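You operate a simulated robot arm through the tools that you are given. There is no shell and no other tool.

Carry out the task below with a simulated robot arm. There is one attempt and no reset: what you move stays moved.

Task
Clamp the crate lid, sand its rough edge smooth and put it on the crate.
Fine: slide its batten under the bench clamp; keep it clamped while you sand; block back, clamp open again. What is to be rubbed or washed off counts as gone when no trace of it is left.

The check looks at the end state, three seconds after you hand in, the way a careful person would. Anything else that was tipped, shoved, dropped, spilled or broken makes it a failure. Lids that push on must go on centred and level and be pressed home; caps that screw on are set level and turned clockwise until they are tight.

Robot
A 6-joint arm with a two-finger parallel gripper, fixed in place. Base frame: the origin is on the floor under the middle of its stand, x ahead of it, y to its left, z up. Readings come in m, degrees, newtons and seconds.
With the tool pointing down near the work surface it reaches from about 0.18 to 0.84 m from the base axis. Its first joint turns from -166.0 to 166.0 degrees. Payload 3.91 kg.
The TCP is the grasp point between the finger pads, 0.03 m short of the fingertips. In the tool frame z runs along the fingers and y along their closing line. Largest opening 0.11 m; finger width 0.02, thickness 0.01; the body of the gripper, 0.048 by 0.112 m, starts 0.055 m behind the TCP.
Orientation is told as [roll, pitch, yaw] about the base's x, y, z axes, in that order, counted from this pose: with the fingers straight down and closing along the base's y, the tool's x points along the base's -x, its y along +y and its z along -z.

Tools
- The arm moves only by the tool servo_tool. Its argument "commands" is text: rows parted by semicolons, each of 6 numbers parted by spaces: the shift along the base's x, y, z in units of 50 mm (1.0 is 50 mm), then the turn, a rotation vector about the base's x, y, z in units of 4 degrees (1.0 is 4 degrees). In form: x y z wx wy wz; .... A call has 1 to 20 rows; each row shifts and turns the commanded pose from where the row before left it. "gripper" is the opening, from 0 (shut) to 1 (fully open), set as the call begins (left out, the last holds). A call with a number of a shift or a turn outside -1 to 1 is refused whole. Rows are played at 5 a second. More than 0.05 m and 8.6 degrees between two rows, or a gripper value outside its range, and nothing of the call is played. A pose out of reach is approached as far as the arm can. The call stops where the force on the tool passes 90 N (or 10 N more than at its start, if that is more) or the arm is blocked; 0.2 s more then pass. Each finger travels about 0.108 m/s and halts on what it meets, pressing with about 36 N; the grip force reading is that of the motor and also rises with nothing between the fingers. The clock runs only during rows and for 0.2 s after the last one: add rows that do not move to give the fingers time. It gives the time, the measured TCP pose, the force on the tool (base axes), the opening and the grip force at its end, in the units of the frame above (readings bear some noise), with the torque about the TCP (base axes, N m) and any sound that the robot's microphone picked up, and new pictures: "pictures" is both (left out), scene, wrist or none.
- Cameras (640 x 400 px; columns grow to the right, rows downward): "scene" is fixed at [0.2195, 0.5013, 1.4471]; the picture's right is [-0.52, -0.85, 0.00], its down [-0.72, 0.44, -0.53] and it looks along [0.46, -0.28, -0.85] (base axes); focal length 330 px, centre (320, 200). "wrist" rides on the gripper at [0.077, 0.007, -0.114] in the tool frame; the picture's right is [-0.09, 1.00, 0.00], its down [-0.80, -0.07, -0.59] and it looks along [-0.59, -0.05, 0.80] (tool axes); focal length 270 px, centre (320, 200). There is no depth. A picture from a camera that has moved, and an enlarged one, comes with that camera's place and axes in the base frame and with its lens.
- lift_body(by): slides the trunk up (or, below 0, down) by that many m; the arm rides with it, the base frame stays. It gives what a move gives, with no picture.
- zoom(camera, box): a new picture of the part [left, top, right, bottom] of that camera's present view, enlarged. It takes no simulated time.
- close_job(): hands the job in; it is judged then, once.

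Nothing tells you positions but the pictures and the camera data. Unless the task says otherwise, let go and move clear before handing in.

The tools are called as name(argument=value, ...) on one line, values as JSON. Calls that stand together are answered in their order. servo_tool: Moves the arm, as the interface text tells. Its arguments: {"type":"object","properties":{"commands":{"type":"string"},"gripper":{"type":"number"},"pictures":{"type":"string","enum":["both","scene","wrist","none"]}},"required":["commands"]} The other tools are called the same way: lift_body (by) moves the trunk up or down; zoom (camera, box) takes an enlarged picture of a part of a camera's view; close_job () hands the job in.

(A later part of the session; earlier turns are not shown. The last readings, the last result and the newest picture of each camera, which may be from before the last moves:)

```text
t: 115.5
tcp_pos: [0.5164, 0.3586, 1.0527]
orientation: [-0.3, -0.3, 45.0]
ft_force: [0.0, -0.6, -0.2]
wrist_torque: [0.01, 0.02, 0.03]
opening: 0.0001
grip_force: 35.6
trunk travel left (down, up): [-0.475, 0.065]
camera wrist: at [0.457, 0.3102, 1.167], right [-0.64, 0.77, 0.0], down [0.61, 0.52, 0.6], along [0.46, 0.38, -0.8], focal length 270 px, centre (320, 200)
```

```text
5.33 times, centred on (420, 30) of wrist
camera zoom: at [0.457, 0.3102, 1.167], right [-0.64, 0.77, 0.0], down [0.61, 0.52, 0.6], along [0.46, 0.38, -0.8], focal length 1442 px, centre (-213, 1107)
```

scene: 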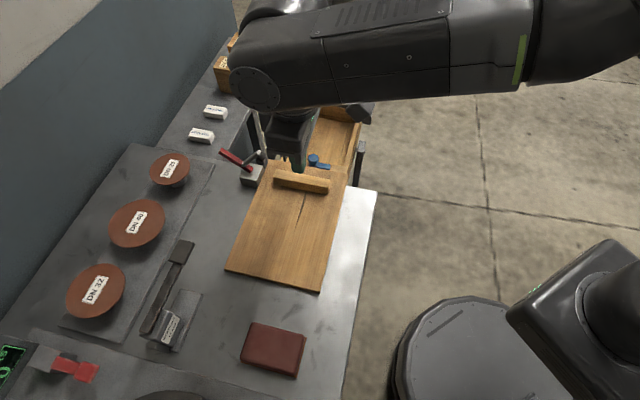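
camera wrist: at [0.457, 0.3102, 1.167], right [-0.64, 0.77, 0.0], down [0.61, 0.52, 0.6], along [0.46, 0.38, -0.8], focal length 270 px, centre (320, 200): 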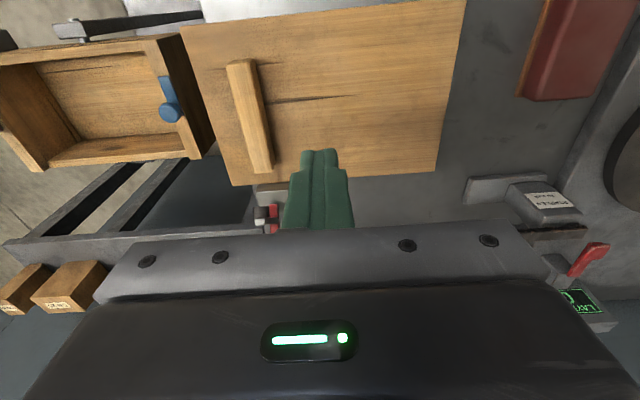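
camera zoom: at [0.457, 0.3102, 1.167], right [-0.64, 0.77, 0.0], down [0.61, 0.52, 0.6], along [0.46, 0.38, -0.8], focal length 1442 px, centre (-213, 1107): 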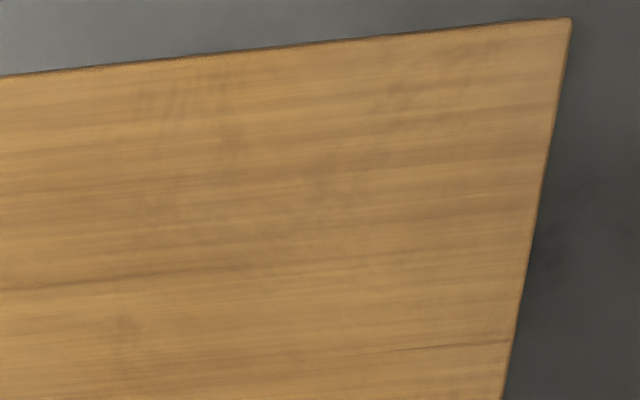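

Everything measured: from grip to placement the lid has to move about +0.393 m along the bench axis and +0.016 m across. Now I'll go to the batten leaning back 20° with the fingers open.

servo_tool(commands="0.2284 -0.1928 -0.3 0.7071 -0.7071 0;0.2284 -0.1928 -0.3 0.7071 -0.7071 0;0.2284 -0.1928 -0.3 0.7071 -0.7071 0;0.2284 -0.1928 -0.3 0.7071 -0.7071 0;0.2284 -0.1928 -0.3 0.7071 -0.7071 0;0 0 -0.4 0 0 0;0 0 0 0 0 0;0 0 0 0 0 0", gripper=0.45, pictures="both")

zoom(camera="wrist", box=[200, 60, 440, 240])

```text
t: 117.3
tcp_pos: [0.5735, 0.3107, 0.9586]
orientation: [-0.2, -20.3, 45.0]
ft_force: [0.3, 0.0, 0.1]
wrist_torque: [0.03, 0.0, 0.0]
opening: 0.0494
grip_force: 0.0
trunk travel left (down, up): [-0.475, 0.065]
camera wrist: at [0.4906, 0.2372, 1.0393], right [-0.65, 0.76, 0.03], down [0.44, 0.34, 0.83], along [0.63, 0.55, -0.55], focal length 270 px, centre (320, 200)
```

scene: 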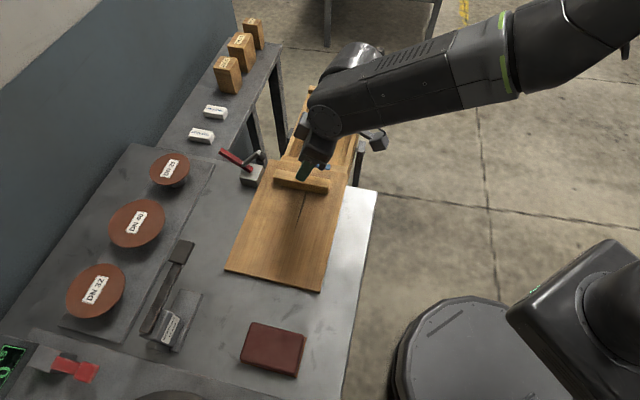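
wrist: 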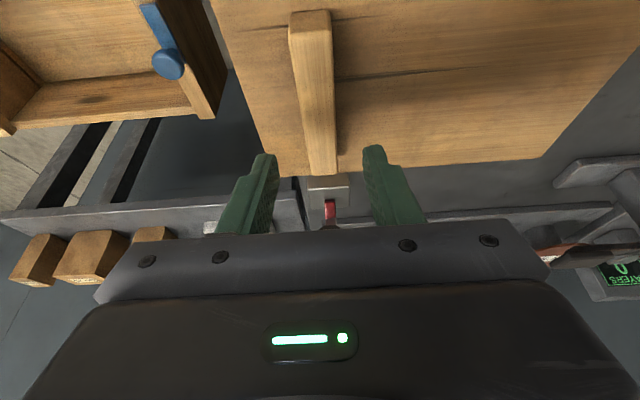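

```text
2.22 times, centred on (320, 150) of wrist
camera zoom: at [0.4906, 0.2372, 1.0393], right [-0.65, 0.76, 0.03], down [0.44, 0.34, 0.83], along [0.63, 0.55, -0.55], focal length 601 px, centre (320, 311)
```

zoom: 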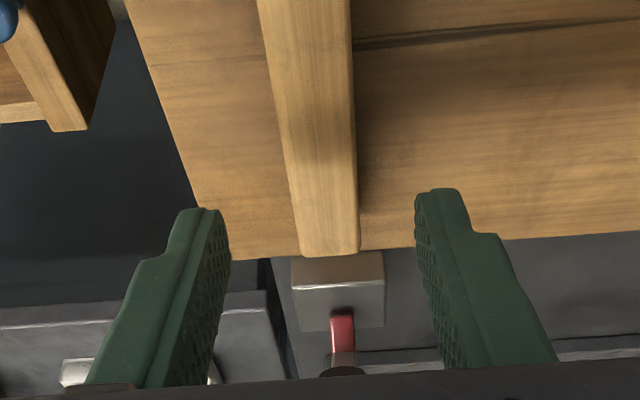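

Aligned on the batten with the lean. I'll descend straight and feel for the lid surface.

servo_tool(commands="0 0 -0.4 0 0 0;0 0 -0.4 0 0 0;0 0 -0.25 0 0 0;0 0 0 0 0 0", pictures="wrist")

servo_tool(commands="0 0 -0.08 0 0 0;0 0 0 0 0 0", pictures="none")

servo_tool(commands="0 0 -0.05 0 0 0;0 0 0 0 0 0", pictures="none")

```text
t: 118.3
tcp_pos: [0.5727, 0.3115, 0.9056]
orientation: [-0.2, -20.3, 45.1]
ft_force: [0.9, 0.5, -1.1]
wrist_torque: [-0.04, 0.01, -0.04]
opening: 0.0494
grip_force: 0.1
trunk travel left (down, up): [-0.475, 0.065]
camera wrist: at [0.49, 0.2378, 0.9863], right [-0.65, 0.76, 0.03], down [0.43, 0.34, 0.83], along [0.63, 0.55, -0.55], focal length 270 px, centre (320, 200)
```

wrist: 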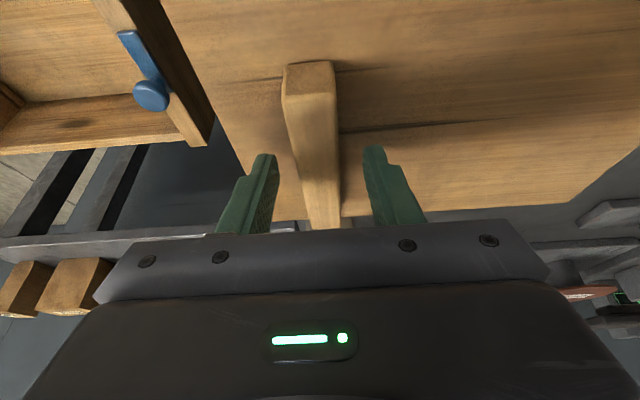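

```text
t: 118.9
tcp_pos: [0.5731, 0.3107, 0.9005]
orientation: [-0.1, -20.2, 45.1]
ft_force: [-0.2, -0.1, 0.3]
wrist_torque: [-0.01, 0.01, -0.01]
opening: 0.0493
grip_force: 0.0
trunk travel left (down, up): [-0.475, 0.065]
```

```text
t: 119.5
tcp_pos: [0.5735, 0.3107, 0.8988]
orientation: [-0.1, -20.2, 45.0]
ft_force: [0.7, 1.0, 0.6]
wrist_torque: [-0.02, -0.03, -0.01]
opening: 0.0495
grip_force: 0.0
trunk travel left (down, up): [-0.475, 0.065]
```

servo_tool(commands="0 0 -0.03 0 0 0;0 0 0 0 0 0", pictures="none")

servo_tool(commands="0 0 -0.03 0 0 0;0 0 0 0 0 0", pictures="none")

servo_tool(commands="0 0 -0.03 0 0 0;0 0 0 0 0 0", pictures="none")

```text
t: 120.1
tcp_pos: [0.5746, 0.3117, 0.8977]
orientation: [-0.1, -20.1, 45.0]
ft_force: [-0.1, 0.1, 0.2]
wrist_torque: [0.02, 0.01, -0.01]
opening: 0.0497
grip_force: 0.2
trunk travel left (down, up): [-0.475, 0.065]
```

```text
t: 120.7
tcp_pos: [0.5746, 0.3117, 0.8955]
orientation: [-0.2, -20.1, 45.0]
ft_force: [0.2, -0.4, 0.2]
wrist_torque: [0.0, -0.01, -0.05]
opening: 0.0494
grip_force: 0.1
trunk travel left (down, up): [-0.475, 0.065]
```

```text
t: 121.3
tcp_pos: [0.5752, 0.3107, 0.8946]
orientation: [-0.1, -20.1, 45.1]
ft_force: [-0.5, -0.4, 0.1]
wrist_torque: [-0.03, 0.01, 0.0]
opening: 0.0496
grip_force: 0.0
trunk travel left (down, up): [-0.475, 0.065]
```

servo_tool(commands="0 0 -0.02 0 0 0;0 0 0 0 0 0", pictures="none")

servo_tool(commands="0 0 -0.02 0 0 0;0 0 0 0 0 0", pictures="none")

```text
t: 121.9
tcp_pos: [0.5738, 0.3104, 0.8938]
orientation: [-0.2, -20.3, 44.9]
ft_force: [-0.3, 0.9, 0.4]
wrist_torque: [0.02, 0.02, -0.01]
opening: 0.0495
grip_force: 0.1
trunk travel left (down, up): [-0.475, 0.065]
```

```text
t: 122.5
tcp_pos: [0.573, 0.3103, 0.8934]
orientation: [-0.1, -20.3, 45.0]
ft_force: [-1.1, 0.0, 7.8]
wrist_torque: [0.12, 0.15, 0.07]
opening: 0.0496
grip_force: 0.1
trunk travel left (down, up): [-0.475, 0.065]
```

Contact. I'll back off a hair and grip the batten.

servo_tool(commands="0 0 0.016 0 0 0;0 0 0 0 0 0", pictures="none")

servo_tool(commands="0 0 0 0 0 0;0 0 0 0 0 0;0 0 0 0 0 0;0 0 0 0 0 0", gripper=0.0, pictures="wrist")

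```text
t: 123.1
tcp_pos: [0.5732, 0.3104, 0.8929]
orientation: [-0.2, -20.2, 45.0]
ft_force: [2.1, 0.2, 5.1]
wrist_torque: [0.14, 0.05, -0.06]
opening: 0.0494
grip_force: 0.1
trunk travel left (down, up): [-0.475, 0.065]
```

```text
t: 124.1
tcp_pos: [0.5726, 0.311, 0.8923]
orientation: [-0.2, -20.2, 45.0]
ft_force: [-1.7, 0.4, 6.1]
wrist_torque: [0.05, 0.29, 0.07]
opening: 0.0242
grip_force: 36.5
trunk travel left (down, up): [-0.475, 0.065]
camera wrist: at [0.4897, 0.2373, 0.9745], right [-0.65, 0.76, 0.03], down [0.43, 0.34, 0.83], along [0.63, 0.55, -0.55], focal length 270 px, centre (320, 200)
```

wrist: 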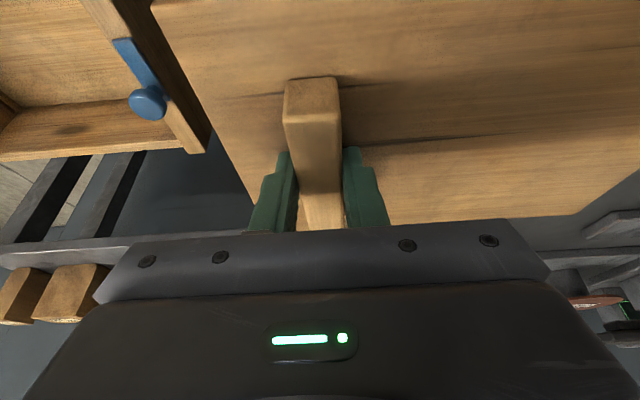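

The batten is gripped. I'll lift just a few millimetres to feel the weight, then pull back out from under the clamp.

servo_tool(commands="0 0 0.06 0 0 0;0 0 0.06 0 0 0;0 0 0 0 0 0", pictures="none")

servo_tool(commands="-0.2 -0.2 0 0 0 0;-0.3 -0.3 0 0 0 0;-0.3 -0.3 0 0 0 0;0 0 0 0 0 0", pictures="both")

```text
t: 124.9
tcp_pos: [0.5736, 0.3103, 0.8981]
orientation: [-0.2, -20.1, 45.0]
ft_force: [-2.7, -3.4, -4.3]
wrist_torque: [-0.42, 0.05, 0.09]
opening: 0.0239
grip_force: 36.0
trunk travel left (down, up): [-0.475, 0.065]
```

```text
t: 125.9
tcp_pos: [0.5341, 0.2716, 0.8983]
orientation: [-0.2, -20.2, 44.9]
ft_force: [0.3, 0.6, -4.1]
wrist_torque: [-0.2, -0.12, 0.04]
opening: 0.024
grip_force: 36.1
trunk travel left (down, up): [-0.475, 0.065]
camera wrist: at [0.45, 0.1978, 0.9798], right [-0.65, 0.76, 0.03], down [0.43, 0.34, 0.83], along [0.63, 0.55, -0.55], focal length 270 px, centre (320, 200)
```

scene: 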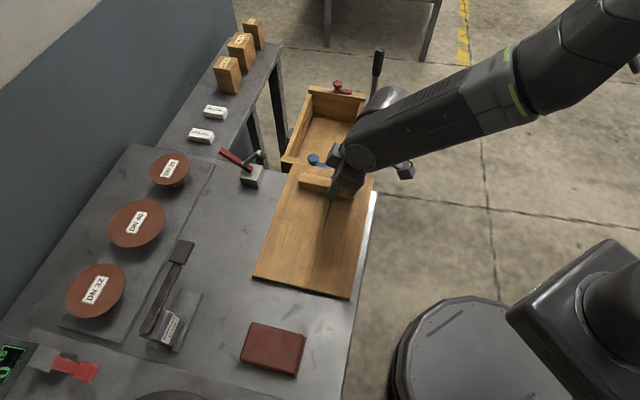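
wrist: 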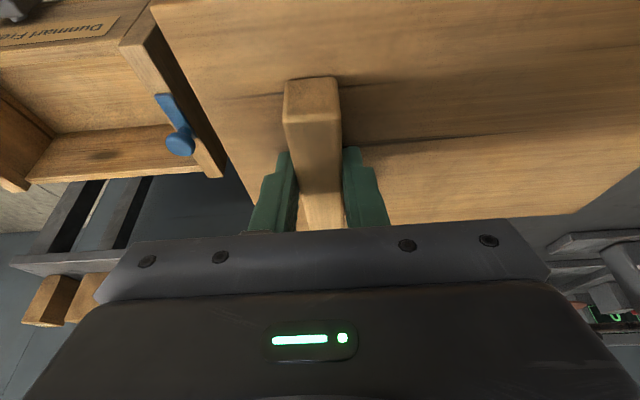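

The lid is held level and weighs about 4 N. I'll lift it well clear of the bench and clamp.

servo_tool(commands="0 0 0.3 0 0 0;0 0 0.5 0 0 0;0 0 0.6 0 0 0;0 0 0.6 0 0 0;0 0 0.6 0 0 0;0 0 0 0 0 0", pictures="both")

```text
t: 127.3
tcp_pos: [0.5335, 0.2718, 1.0284]
orientation: [-0.1, -20.2, 45.0]
ft_force: [-0.1, 0.4, -3.2]
wrist_torque: [-0.23, -0.11, 0.01]
opening: 0.0238
grip_force: 36.2
trunk travel left (down, up): [-0.475, 0.065]
camera wrist: at [0.4502, 0.1986, 1.1097], right [-0.65, 0.76, 0.03], down [0.44, 0.34, 0.83], along [0.63, 0.55, -0.55], focal length 270 px, centre (320, 200)
```

scene: 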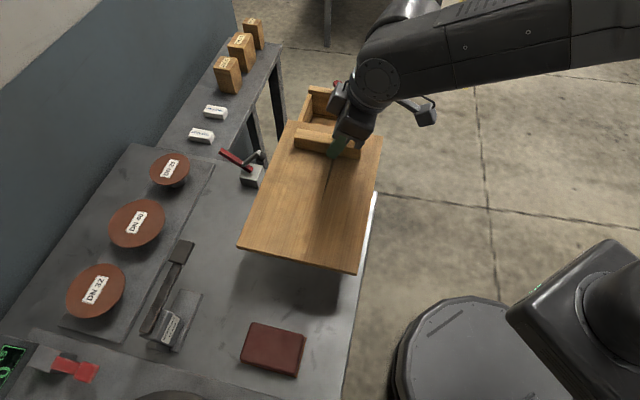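
wrist: 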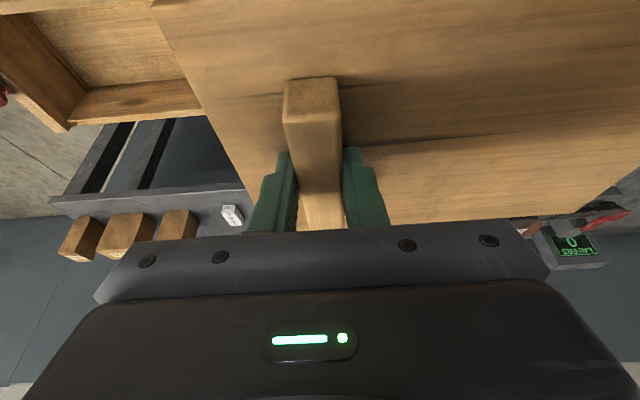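

Before travelling, I'll check whether the lid has shifted or drooped in the grip.

zoom(camera="wrist", box=[480, 120, 640, 240])

zoom(camera="wrist", box=[140, 0, 360, 230])

zoom(camera="scene", box=[220, 80, 400, 290])

```text
3.33 times, centred on (560, 180) of wrist
camera zoom: at [0.4502, 0.1986, 1.1097], right [-0.65, 0.76, 0.03], down [0.44, 0.34, 0.83], along [0.63, 0.55, -0.55], focal length 901 px, centre (-480, 267)
```

zoom: 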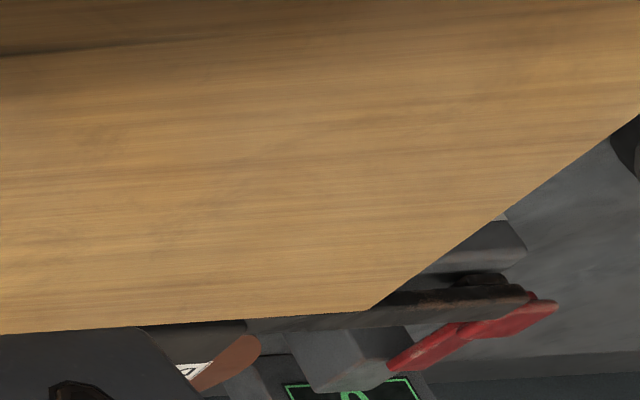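

```text
1.74 times, centred on (250, 115) of wrist
camera zoom: at [0.4502, 0.1986, 1.1097], right [-0.65, 0.76, 0.03], down [0.44, 0.34, 0.83], along [0.63, 0.55, -0.55], focal length 470 px, centre (442, 348)
```

zoom: 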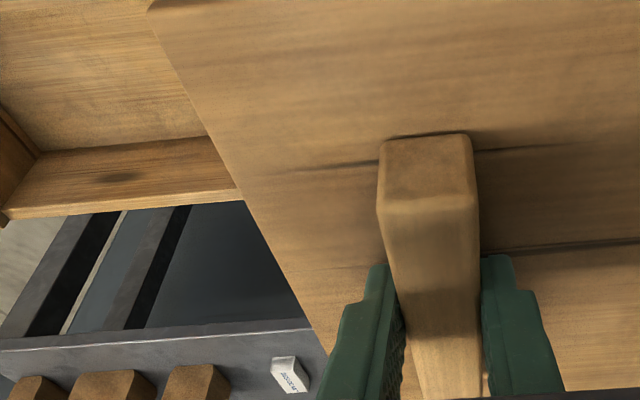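

```text
1.90 times, centred on (310, 185) of scene
camera zoom: at [0.2195, 0.5013, 1.4471], right [-0.52, -0.85, 0.0], down [-0.72, 0.44, -0.53], along [0.46, -0.28, -0.85], focal length 628 px, centre (339, 229)
```

zoom: 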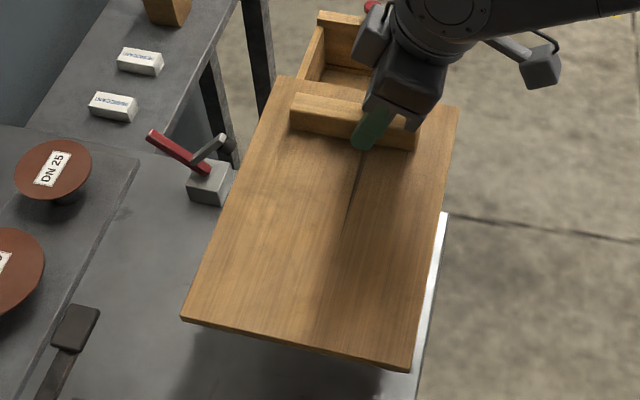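

The corner sits exactly where a level, unshifted lid should appear, so the grip is good. I'll carry it over the crate at this height.

servo_tool(commands="0.6696 -0.4444 0 0 0 0;0.6696 -0.4444 0 0 0 0;0.6696 -0.4444 0 0 0 0;0.6696 -0.4444 0 0 0 0;0.6696 -0.4444 0 0 0 0;0.6696 -0.4444 0 0 0 0;0.6696 -0.4444 0 0 0 0;0.6696 -0.4444 0 0 0 0;0 0 0 0 0 0", pictures="scene")

servo_tool(commands="0.6696 -0.4444 0 0 0 0;0.6696 -0.4444 0 0 0 0;0 0 0 0 0 0;0 0 0 0 0 0", pictures="both")

```text
t: 129.3
tcp_pos: [0.8012, 0.0942, 1.0293]
orientation: [-0.3, -20.2, 45.0]
ft_force: [-0.6, -0.4, -4.9]
wrist_torque: [-0.19, -0.09, 0.0]
opening: 0.0236
grip_force: 36.4
trunk travel left (down, up): [-0.475, 0.065]
```

scene: 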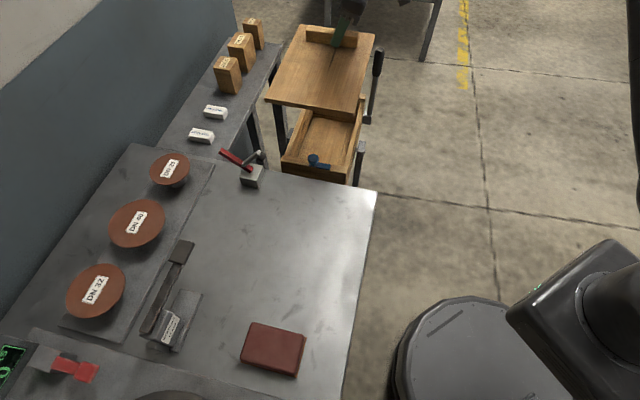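

```text
t: 130.3
tcp_pos: [0.8697, 0.0484, 1.0285]
orientation: [-0.1, -20.2, 45.1]
ft_force: [0.1, 0.0, -4.4]
wrist_torque: [-0.24, -0.17, 0.0]
opening: 0.0237
grip_force: 35.7
trunk travel left (down, up): [-0.475, 0.065]
camera wrist: at [0.7856, -0.0254, 1.1091], right [-0.65, 0.76, 0.03], down [0.44, 0.34, 0.83], along [0.63, 0.55, -0.55], focal length 270 px, centre (320, 200)
```

scene: 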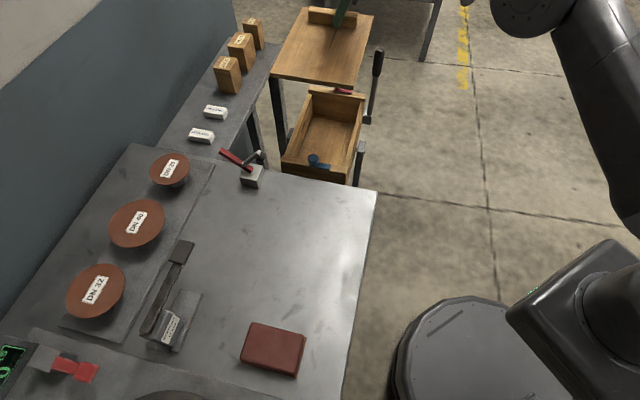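
wrist: 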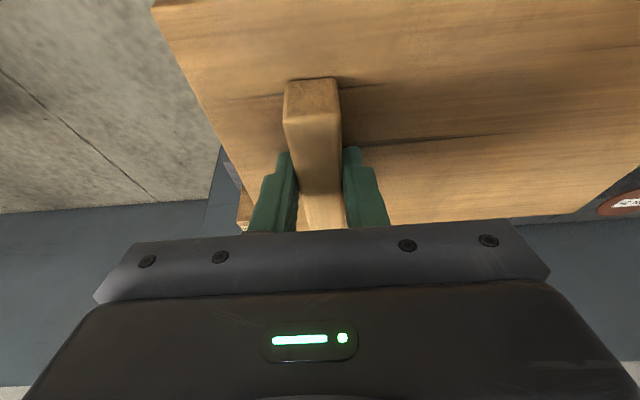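

The lid is over the crate. I'll descend to just above the latch knobs and check alignment.

servo_tool(commands="0 0 -0.66 0 0 0;0 0 -0.66 0 0 0;0 0 -0.66 0 0 0;0 0 -0.66 0 0 0;0 0 -0.66 0 0 0;0 0 -0.5 0 0 0;0 0 0 0 0 0;0 0 0 0 0 0", pictures="both")

zoom(camera="scene", box=[260, 50, 400, 190])

zoom(camera="wrist", box=[100, 0, 300, 230])

```text
t: 132.1
tcp_pos: [0.8699, 0.0476, 0.8392]
orientation: [-0.2, -20.1, 45.1]
ft_force: [-0.6, 0.2, -2.5]
wrist_torque: [-0.2, -0.12, -0.03]
opening: 0.0238
grip_force: 36.2
trunk travel left (down, up): [-0.475, 0.065]
camera wrist: at [0.7859, -0.025, 0.9203], right [-0.65, 0.76, 0.03], down [0.44, 0.34, 0.83], along [0.63, 0.55, -0.55], focal length 270 px, centre (320, 200)
```

scene: 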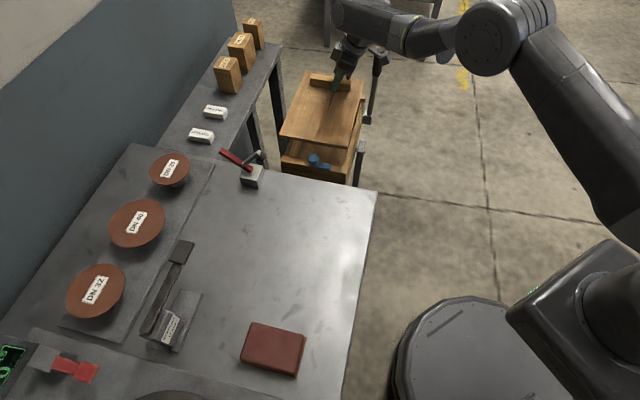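
wrist: 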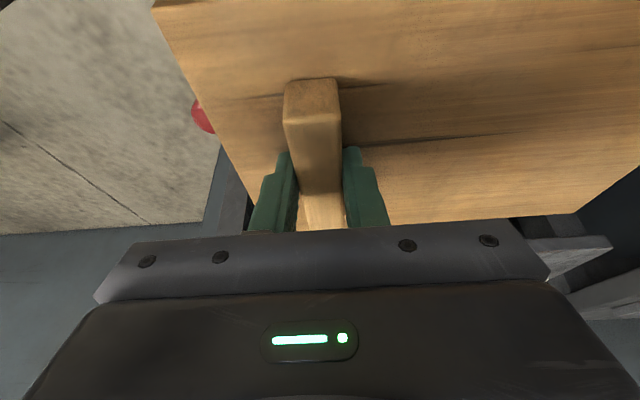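

```text
2.86 times, centred on (330, 120) of scene
camera zoom: at [0.2195, 0.5013, 1.4471], right [-0.52, -0.85, 0.0], down [-0.72, 0.44, -0.53], along [0.46, -0.28, -0.85], focal length 942 px, centre (291, 429)
```

zoom: 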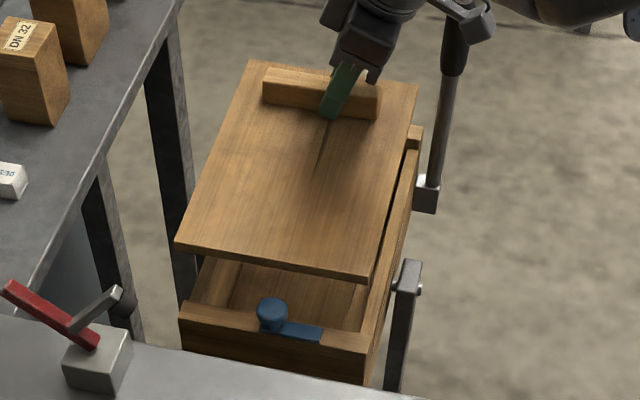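

```text
1.74 times, centred on (200, 115) of wrist
camera zoom: at [0.7859, -0.025, 0.9203], right [-0.65, 0.76, 0.03], down [0.44, 0.34, 0.83], along [0.63, 0.55, -0.55], focal length 470 px, centre (529, 348)
```

zoom: 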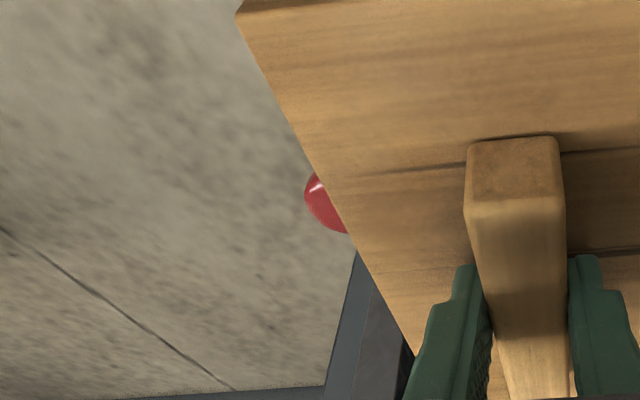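

The lid is level above the crate, about 2 mm long toward the red end by my numbers. I'll correct that and lower further until it's just above the end boards.

servo_tool(commands="-0.03 0.03 -0.3 0 0 0;0 0 -0.3 0 0 0;0 0 -0.3 0 0 0;0 0 0 0 0 0;0 0 0 0 0 0", pictures="both")

zoom(camera="scene", box=[270, 60, 390, 190])

zoom(camera="wrist", box=[100, 0, 300, 230])

```text
t: 133.3
tcp_pos: [0.8675, 0.0503, 0.7941]
orientation: [-0.2, -20.2, 45.0]
ft_force: [-0.5, -0.5, -3.7]
wrist_torque: [-0.21, -0.12, 0.01]
opening: 0.0238
grip_force: 35.8
trunk travel left (down, up): [-0.475, 0.065]
camera wrist: at [0.7844, -0.0229, 0.8753], right [-0.65, 0.76, 0.03], down [0.44, 0.34, 0.83], along [0.63, 0.55, -0.55], focal length 270 px, centre (320, 200)
```

scene: 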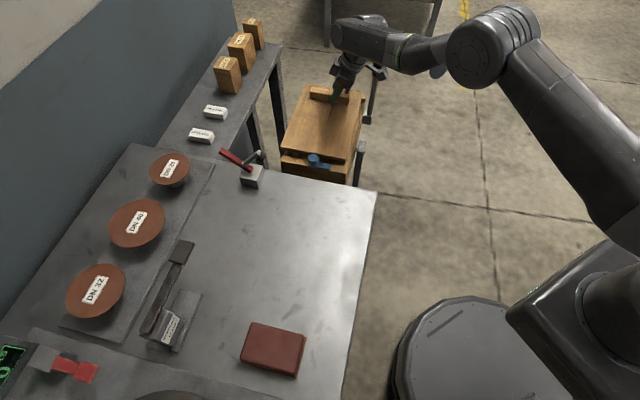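
wrist: 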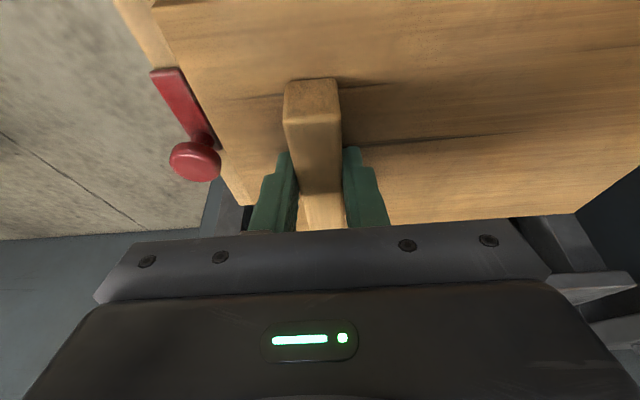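

```text
3.08 times, centred on (330, 125) of scene
camera zoom: at [0.2195, 0.5013, 1.4471], right [-0.52, -0.85, 0.0], down [-0.72, 0.44, -0.53], along [0.46, -0.28, -0.85], focal length 1015 px, centre (289, 431)
```

zoom: 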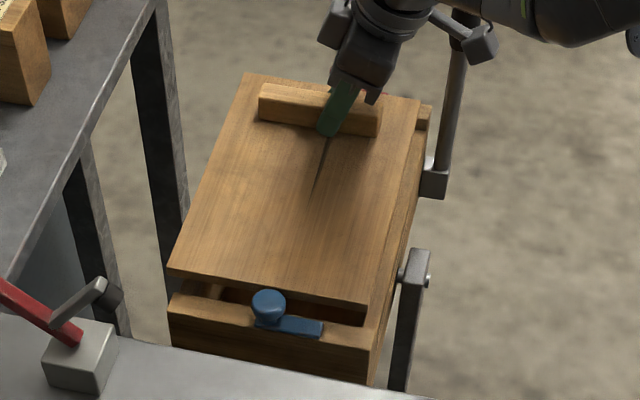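

```text
1.74 times, centred on (200, 115) of wrist
camera zoom: at [0.7844, -0.0229, 0.8753], right [-0.65, 0.76, 0.03], down [0.44, 0.34, 0.83], along [0.63, 0.55, -0.55], focal length 470 px, centre (529, 348)
```

zoom: 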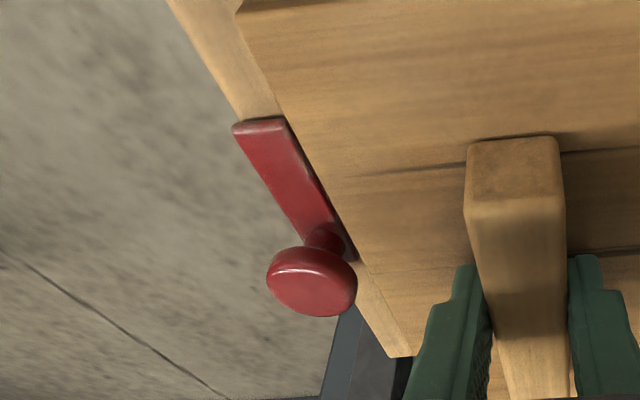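

I can see the red latch and end board beside the lid's edge, consistent with about 5 mm clearance at each end. I'll do a small lateral correction and lower the lid between the end boards in small steps.

servo_tool(commands="-0.046 -0.06 -0.1 0 0 0;-0.046 -0.06 -0.1 0 0 0;0 0 0 0 0 0;0 0 0 0 0 0", pictures="both")

zoom(camera="scene", box=[270, 60, 390, 190])

zoom(camera="wrist", box=[100, 0, 300, 230])

```text
t: 134.3
tcp_pos: [0.8626, 0.0453, 0.7852]
orientation: [-0.1, -20.2, 45.0]
ft_force: [-0.9, -0.4, -4.9]
wrist_torque: [-0.25, -0.12, 0.0]
opening: 0.0239
grip_force: 36.2
trunk travel left (down, up): [-0.475, 0.065]
camera wrist: at [0.7794, -0.0287, 0.8652], right [-0.65, 0.76, 0.03], down [0.44, 0.34, 0.83], along [0.63, 0.55, -0.55], focal length 270 px, centre (320, 200)
```

scene: 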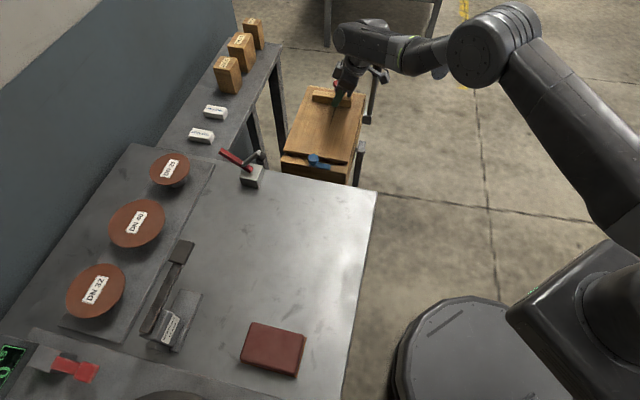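
wrist: 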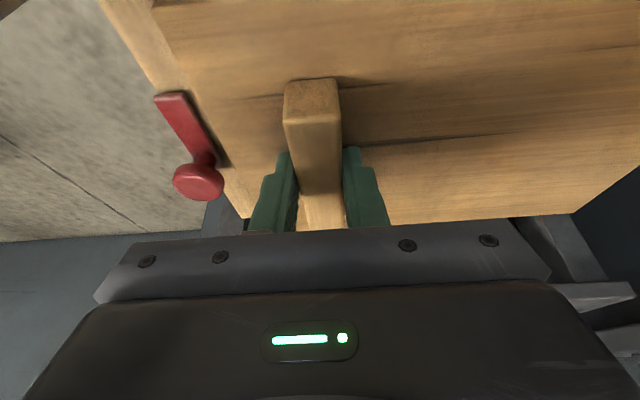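

```text
3.08 times, centred on (330, 125) of scene
camera zoom: at [0.2195, 0.5013, 1.4471], right [-0.52, -0.85, 0.0], down [-0.72, 0.44, -0.53], along [0.46, -0.28, -0.85], focal length 1015 px, centre (289, 431)
```

zoom: 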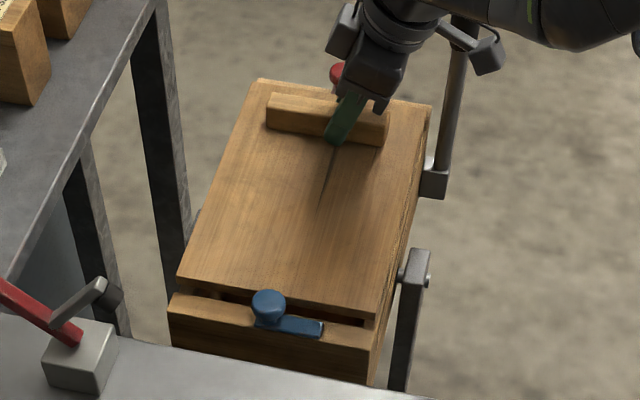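

```text
1.74 times, centred on (200, 115) of wrist
camera zoom: at [0.7794, -0.0287, 0.8652], right [-0.65, 0.76, 0.03], down [0.44, 0.34, 0.83], along [0.63, 0.55, -0.55], focal length 470 px, centre (529, 348)
```

zoom: 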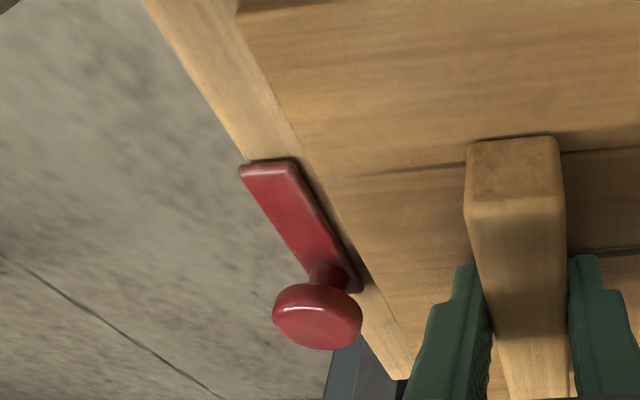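

Still free and aligned. I'll keep lowering in small steps with force checks.

servo_tool(commands="0.012 -0.012 -0.1 0 0 0;0 0 -0.1 0 0 0;0 0 0 0 0 0", pictures="wrist")

zoom(camera="scene", box=[270, 60, 390, 190])

zoom(camera="wrist", box=[100, 0, 300, 230])

```text
t: 135.1
tcp_pos: [0.863, 0.0436, 0.7746]
orientation: [0.0, -20.2, 45.1]
ft_force: [0.0, 0.7, -3.6]
wrist_torque: [-0.19, -0.08, 0.01]
opening: 0.0236
grip_force: 36.4
trunk travel left (down, up): [-0.475, 0.065]
camera wrist: at [0.78, -0.0293, 0.8549], right [-0.65, 0.76, 0.03], down [0.44, 0.34, 0.83], along [0.63, 0.55, -0.55], focal length 270 px, centre (320, 200)
```

wrist: 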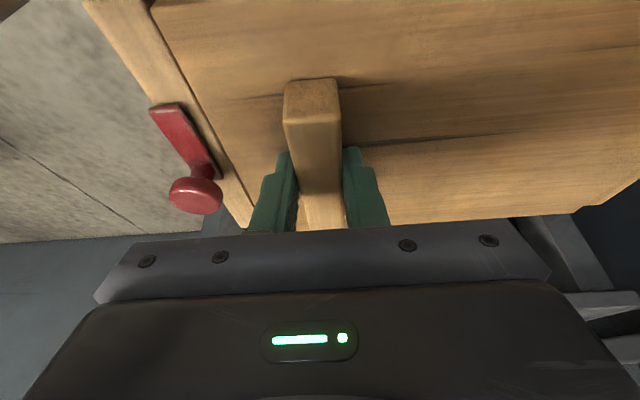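

```text
3.08 times, centred on (330, 125) of scene
camera zoom: at [0.2195, 0.5013, 1.4471], right [-0.52, -0.85, 0.0], down [-0.72, 0.44, -0.53], along [0.46, -0.28, -0.85], focal length 1015 px, centre (289, 431)
```

zoom: 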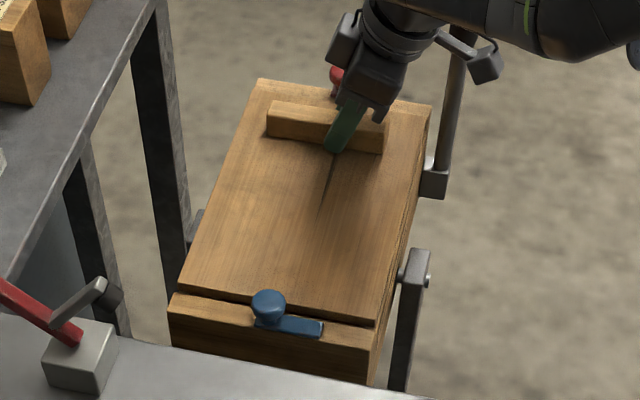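

```text
1.74 times, centred on (200, 115) of wrist
camera zoom: at [0.78, -0.0293, 0.8549], right [-0.65, 0.76, 0.03], down [0.44, 0.34, 0.83], along [0.63, 0.55, -0.55], focal length 470 px, centre (529, 348)
```

zoom: 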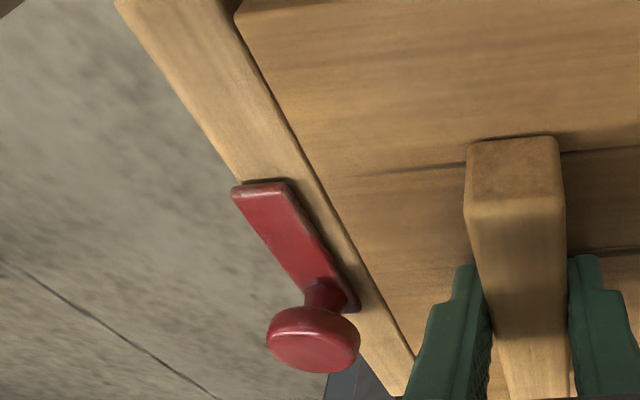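

The lid is entering between the end boards with an even thin gap at both ends. I'll continue down gently.

servo_tool(commands="0 0 -0.08 0 0 0;0 0 0 0 0 0", pictures="none")

servo_tool(commands="0 0 -0.08 0 0 0;0 0 0 0 0 0", pictures="wrist")

zoom(camera="wrist", box=[100, 0, 300, 230])

zoom(camera="scene", box=[270, 60, 390, 190])

```text
t: 135.7
tcp_pos: [0.8645, 0.0448, 0.7703]
orientation: [-0.3, -20.2, 45.1]
ft_force: [0.4, 0.2, -2.6]
wrist_torque: [-0.22, -0.07, 0.02]
opening: 0.0239
grip_force: 36.3
trunk travel left (down, up): [-0.475, 0.065]
```

```text
t: 136.3
tcp_pos: [0.8632, 0.0432, 0.7672]
orientation: [-0.1, -20.2, 45.0]
ft_force: [0.0, -0.6, -3.7]
wrist_torque: [-0.21, -0.11, 0.0]
opening: 0.0238
grip_force: 36.1
trunk travel left (down, up): [-0.475, 0.065]
camera wrist: at [0.7802, -0.0296, 0.8469], right [-0.65, 0.76, 0.03], down [0.44, 0.34, 0.83], along [0.63, 0.55, -0.55], focal length 270 px, centre (320, 200)
```

wrist: 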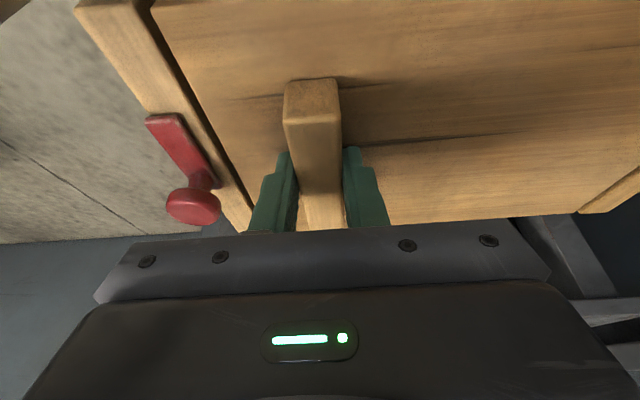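

```text
1.74 times, centred on (200, 115) of wrist
camera zoom: at [0.7802, -0.0296, 0.8469], right [-0.65, 0.76, 0.03], down [0.44, 0.34, 0.83], along [0.63, 0.55, -0.55], focal length 470 px, centre (529, 348)
```

zoom: 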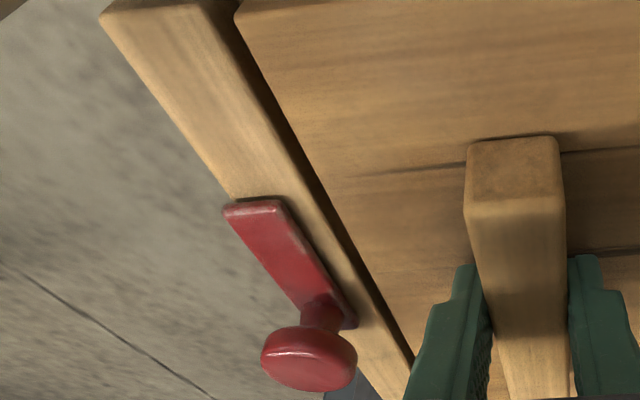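

```text
3.08 times, centred on (330, 125) of scene
camera zoom: at [0.2195, 0.5013, 1.4471], right [-0.52, -0.85, 0.0], down [-0.72, 0.44, -0.53], along [0.46, -0.28, -0.85], focal length 1015 px, centre (289, 431)
```

zoom: 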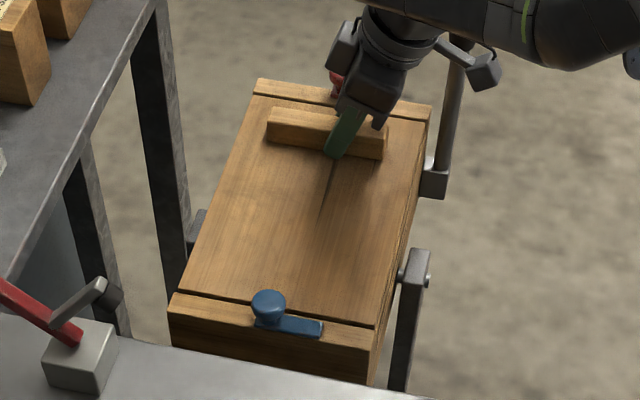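

Gaps are visible at both ends. I'll compare them before setting it down.

zoom(camera="scene", box=[280, 140, 350, 180])

zoom(camera="scene", box=[300, 75, 370, 115])

zoom(camera="wrist", box=[540, 120, 640, 240])

zoom(camera="wrist", box=[130, 0, 250, 120])

```text
9.14 times, centred on (315, 160) of scene
camera zoom: at [0.2195, 0.5013, 1.4471], right [-0.52, -0.85, 0.0], down [-0.72, 0.44, -0.53], along [0.46, -0.28, -0.85], focal length 3016 px, centre (366, 566)
```

zoom: 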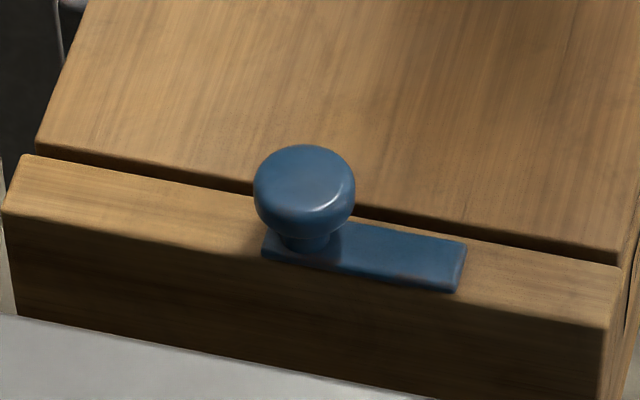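

```text
9.14 times, centred on (335, 95) of scene
camera zoom: at [0.2195, 0.5013, 1.4471], right [-0.52, -0.85, 0.0], down [-0.72, 0.44, -0.53], along [0.46, -0.28, -0.85], focal length 3016 px, centre (183, 1160)
```

zoom: 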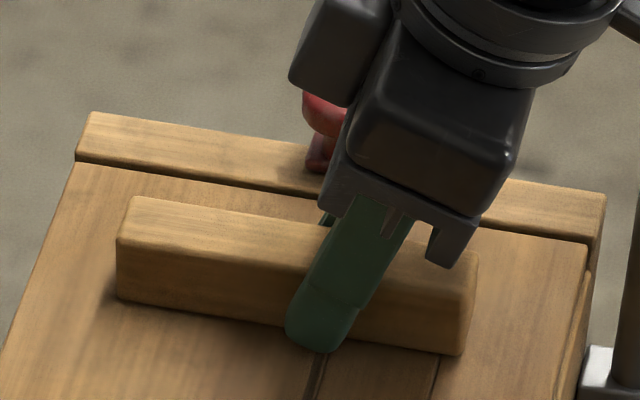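

```text
3.33 times, centred on (590, 180) of wrist
camera zoom: at [0.7802, -0.0296, 0.8469], right [-0.65, 0.76, 0.03], down [0.44, 0.34, 0.83], along [0.63, 0.55, -0.55], focal length 901 px, centre (-580, 267)
```

zoom: 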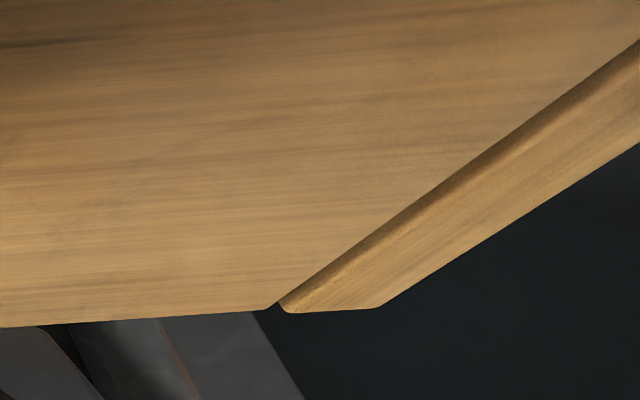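

```text
3.33 times, centred on (190, 60) of wrist
camera zoom: at [0.7802, -0.0296, 0.8469], right [-0.65, 0.76, 0.03], down [0.44, 0.34, 0.83], along [0.63, 0.55, -0.55], focal length 901 px, centre (753, 667)
```

zoom: 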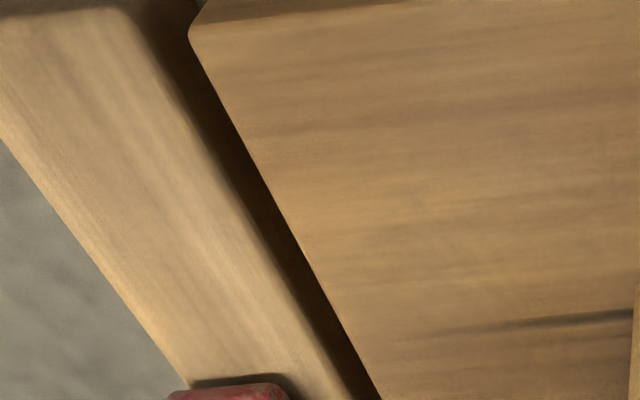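

Both ends show similar gaps (4–6 mm) and the sides are inset equally. I'll nudge 1 mm toward the red end and lower until contact.

servo_tool(commands="0.012 -0.012 -0.05 0 0 0;0 0 0 0 0 0", pictures="none")

servo_tool(commands="0 0 -0.04 0 0 0;0 0 0 0 0 0", pictures="none")

servo_tool(commands="0 0 -0.04 0 0 0;0 0 0 0 0 0", pictures="none")

```text
t: 136.9
tcp_pos: [0.8642, 0.0431, 0.7639]
orientation: [-0.2, -20.2, 44.9]
ft_force: [-0.4, 1.0, 0.0]
wrist_torque: [0.57, 0.13, 0.1]
opening: 0.0236
grip_force: 36.1
trunk travel left (down, up): [-0.475, 0.065]
```

```text
t: 137.5
tcp_pos: [0.8636, 0.0433, 0.7645]
orientation: [-0.3, -20.3, 45.2]
ft_force: [-0.5, 2.2, 11.6]
wrist_torque: [-0.37, 1.04, 0.24]
opening: 0.0236
grip_force: 35.9
trunk travel left (down, up): [-0.475, 0.065]
```

```text
t: 138.1
tcp_pos: [0.8646, 0.0435, 0.7636]
orientation: [-0.4, -20.5, 45.1]
ft_force: [3.2, 2.4, 23.2]
wrist_torque: [-0.01, 0.96, 0.34]
opening: 0.0236
grip_force: 36.0
trunk travel left (down, up): [-0.475, 0.065]
```

The lid has come to rest on the side walls. I'll relax the push slightly and look.

servo_tool(commands="0 0 0.05 0 0 0;0 0 0 0 0 0", pictures="both")

zoom(camera="scene", box=[270, 60, 390, 190])

zoom(camera="wrist", box=[100, 0, 300, 230])

zoom(camera="scene", box=[280, 140, 350, 180])

```text
t: 138.7
tcp_pos: [0.8639, 0.0436, 0.7631]
orientation: [-0.2, -20.4, 45.0]
ft_force: [6.3, 2.1, 16.2]
wrist_torque: [1.06, -0.61, -0.11]
opening: 0.0238
grip_force: 35.9
trunk travel left (down, up): [-0.475, 0.065]
camera wrist: at [0.7799, -0.03, 0.8442], right [-0.64, 0.76, 0.03], down [0.43, 0.34, 0.84], along [0.63, 0.55, -0.55], focal length 270 px, centre (320, 200)
```

scene: 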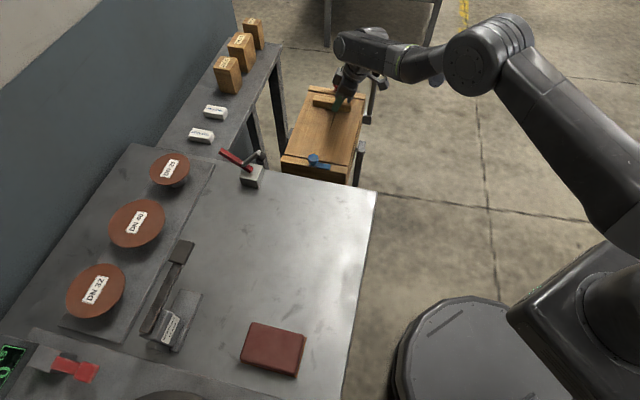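
wrist: 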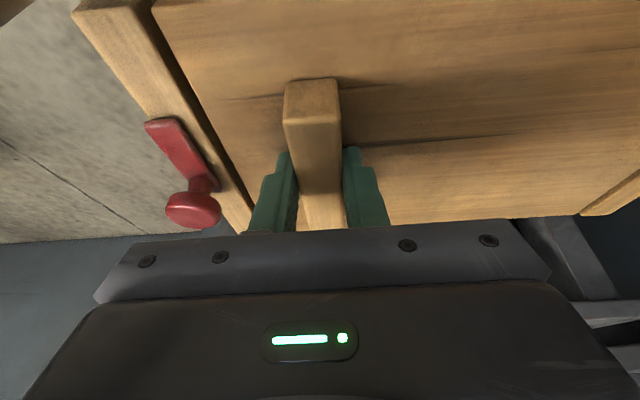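

```text
3.08 times, centred on (330, 125) of scene
camera zoom: at [0.2195, 0.5013, 1.4471], right [-0.52, -0.85, 0.0], down [-0.72, 0.44, -0.53], along [0.46, -0.28, -0.85], focal length 1015 px, centre (289, 431)
```

zoom: 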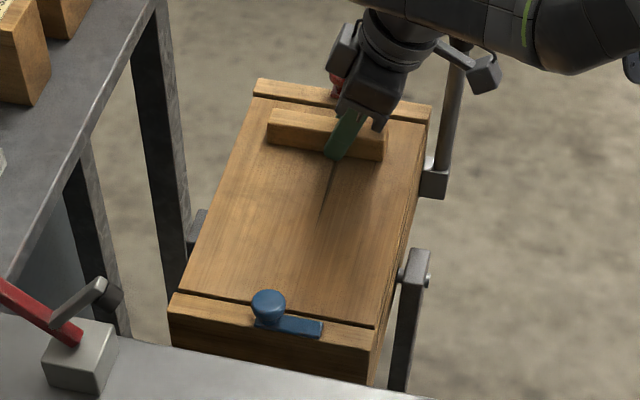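

```text
1.74 times, centred on (200, 115) of wrist
camera zoom: at [0.7799, -0.03, 0.8442], right [-0.64, 0.76, 0.03], down [0.43, 0.34, 0.84], along [0.63, 0.55, -0.55], focal length 470 px, centre (529, 348)
```

zoom: 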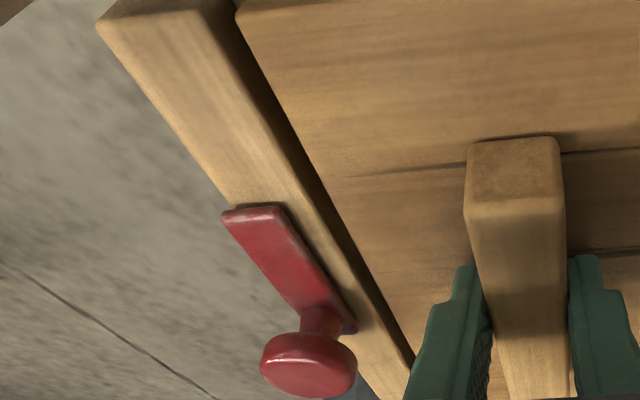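

```text
9.14 times, centred on (315, 160) of scene
camera zoom: at [0.2195, 0.5013, 1.4471], right [-0.52, -0.85, 0.0], down [-0.72, 0.44, -0.53], along [0.46, -0.28, -0.85], focal length 3016 px, centre (366, 566)
```

zoom: 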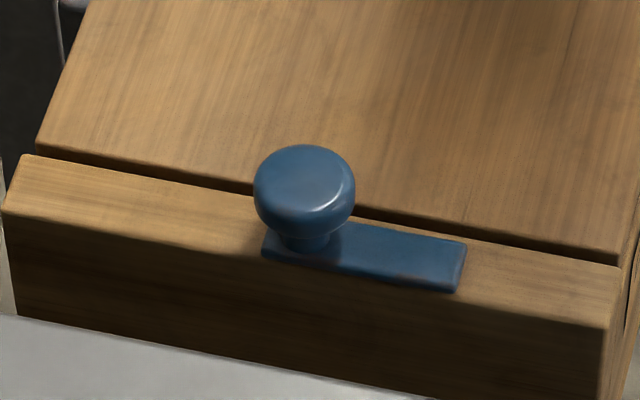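

servo_tool(commands="0 0 0.03 0 0 0;0 0 0 0 0 0;0 0 0 0 0 0", pictures="none")

```text
t: 139.5
tcp_pos: [0.863, 0.0431, 0.7631]
orientation: [0.0, -20.2, 45.0]
ft_force: [2.4, 1.9, 8.4]
wrist_torque: [0.69, -0.51, -0.07]
opening: 0.0238
grip_force: 36.1
trunk travel left (down, up): [-0.475, 0.065]
```

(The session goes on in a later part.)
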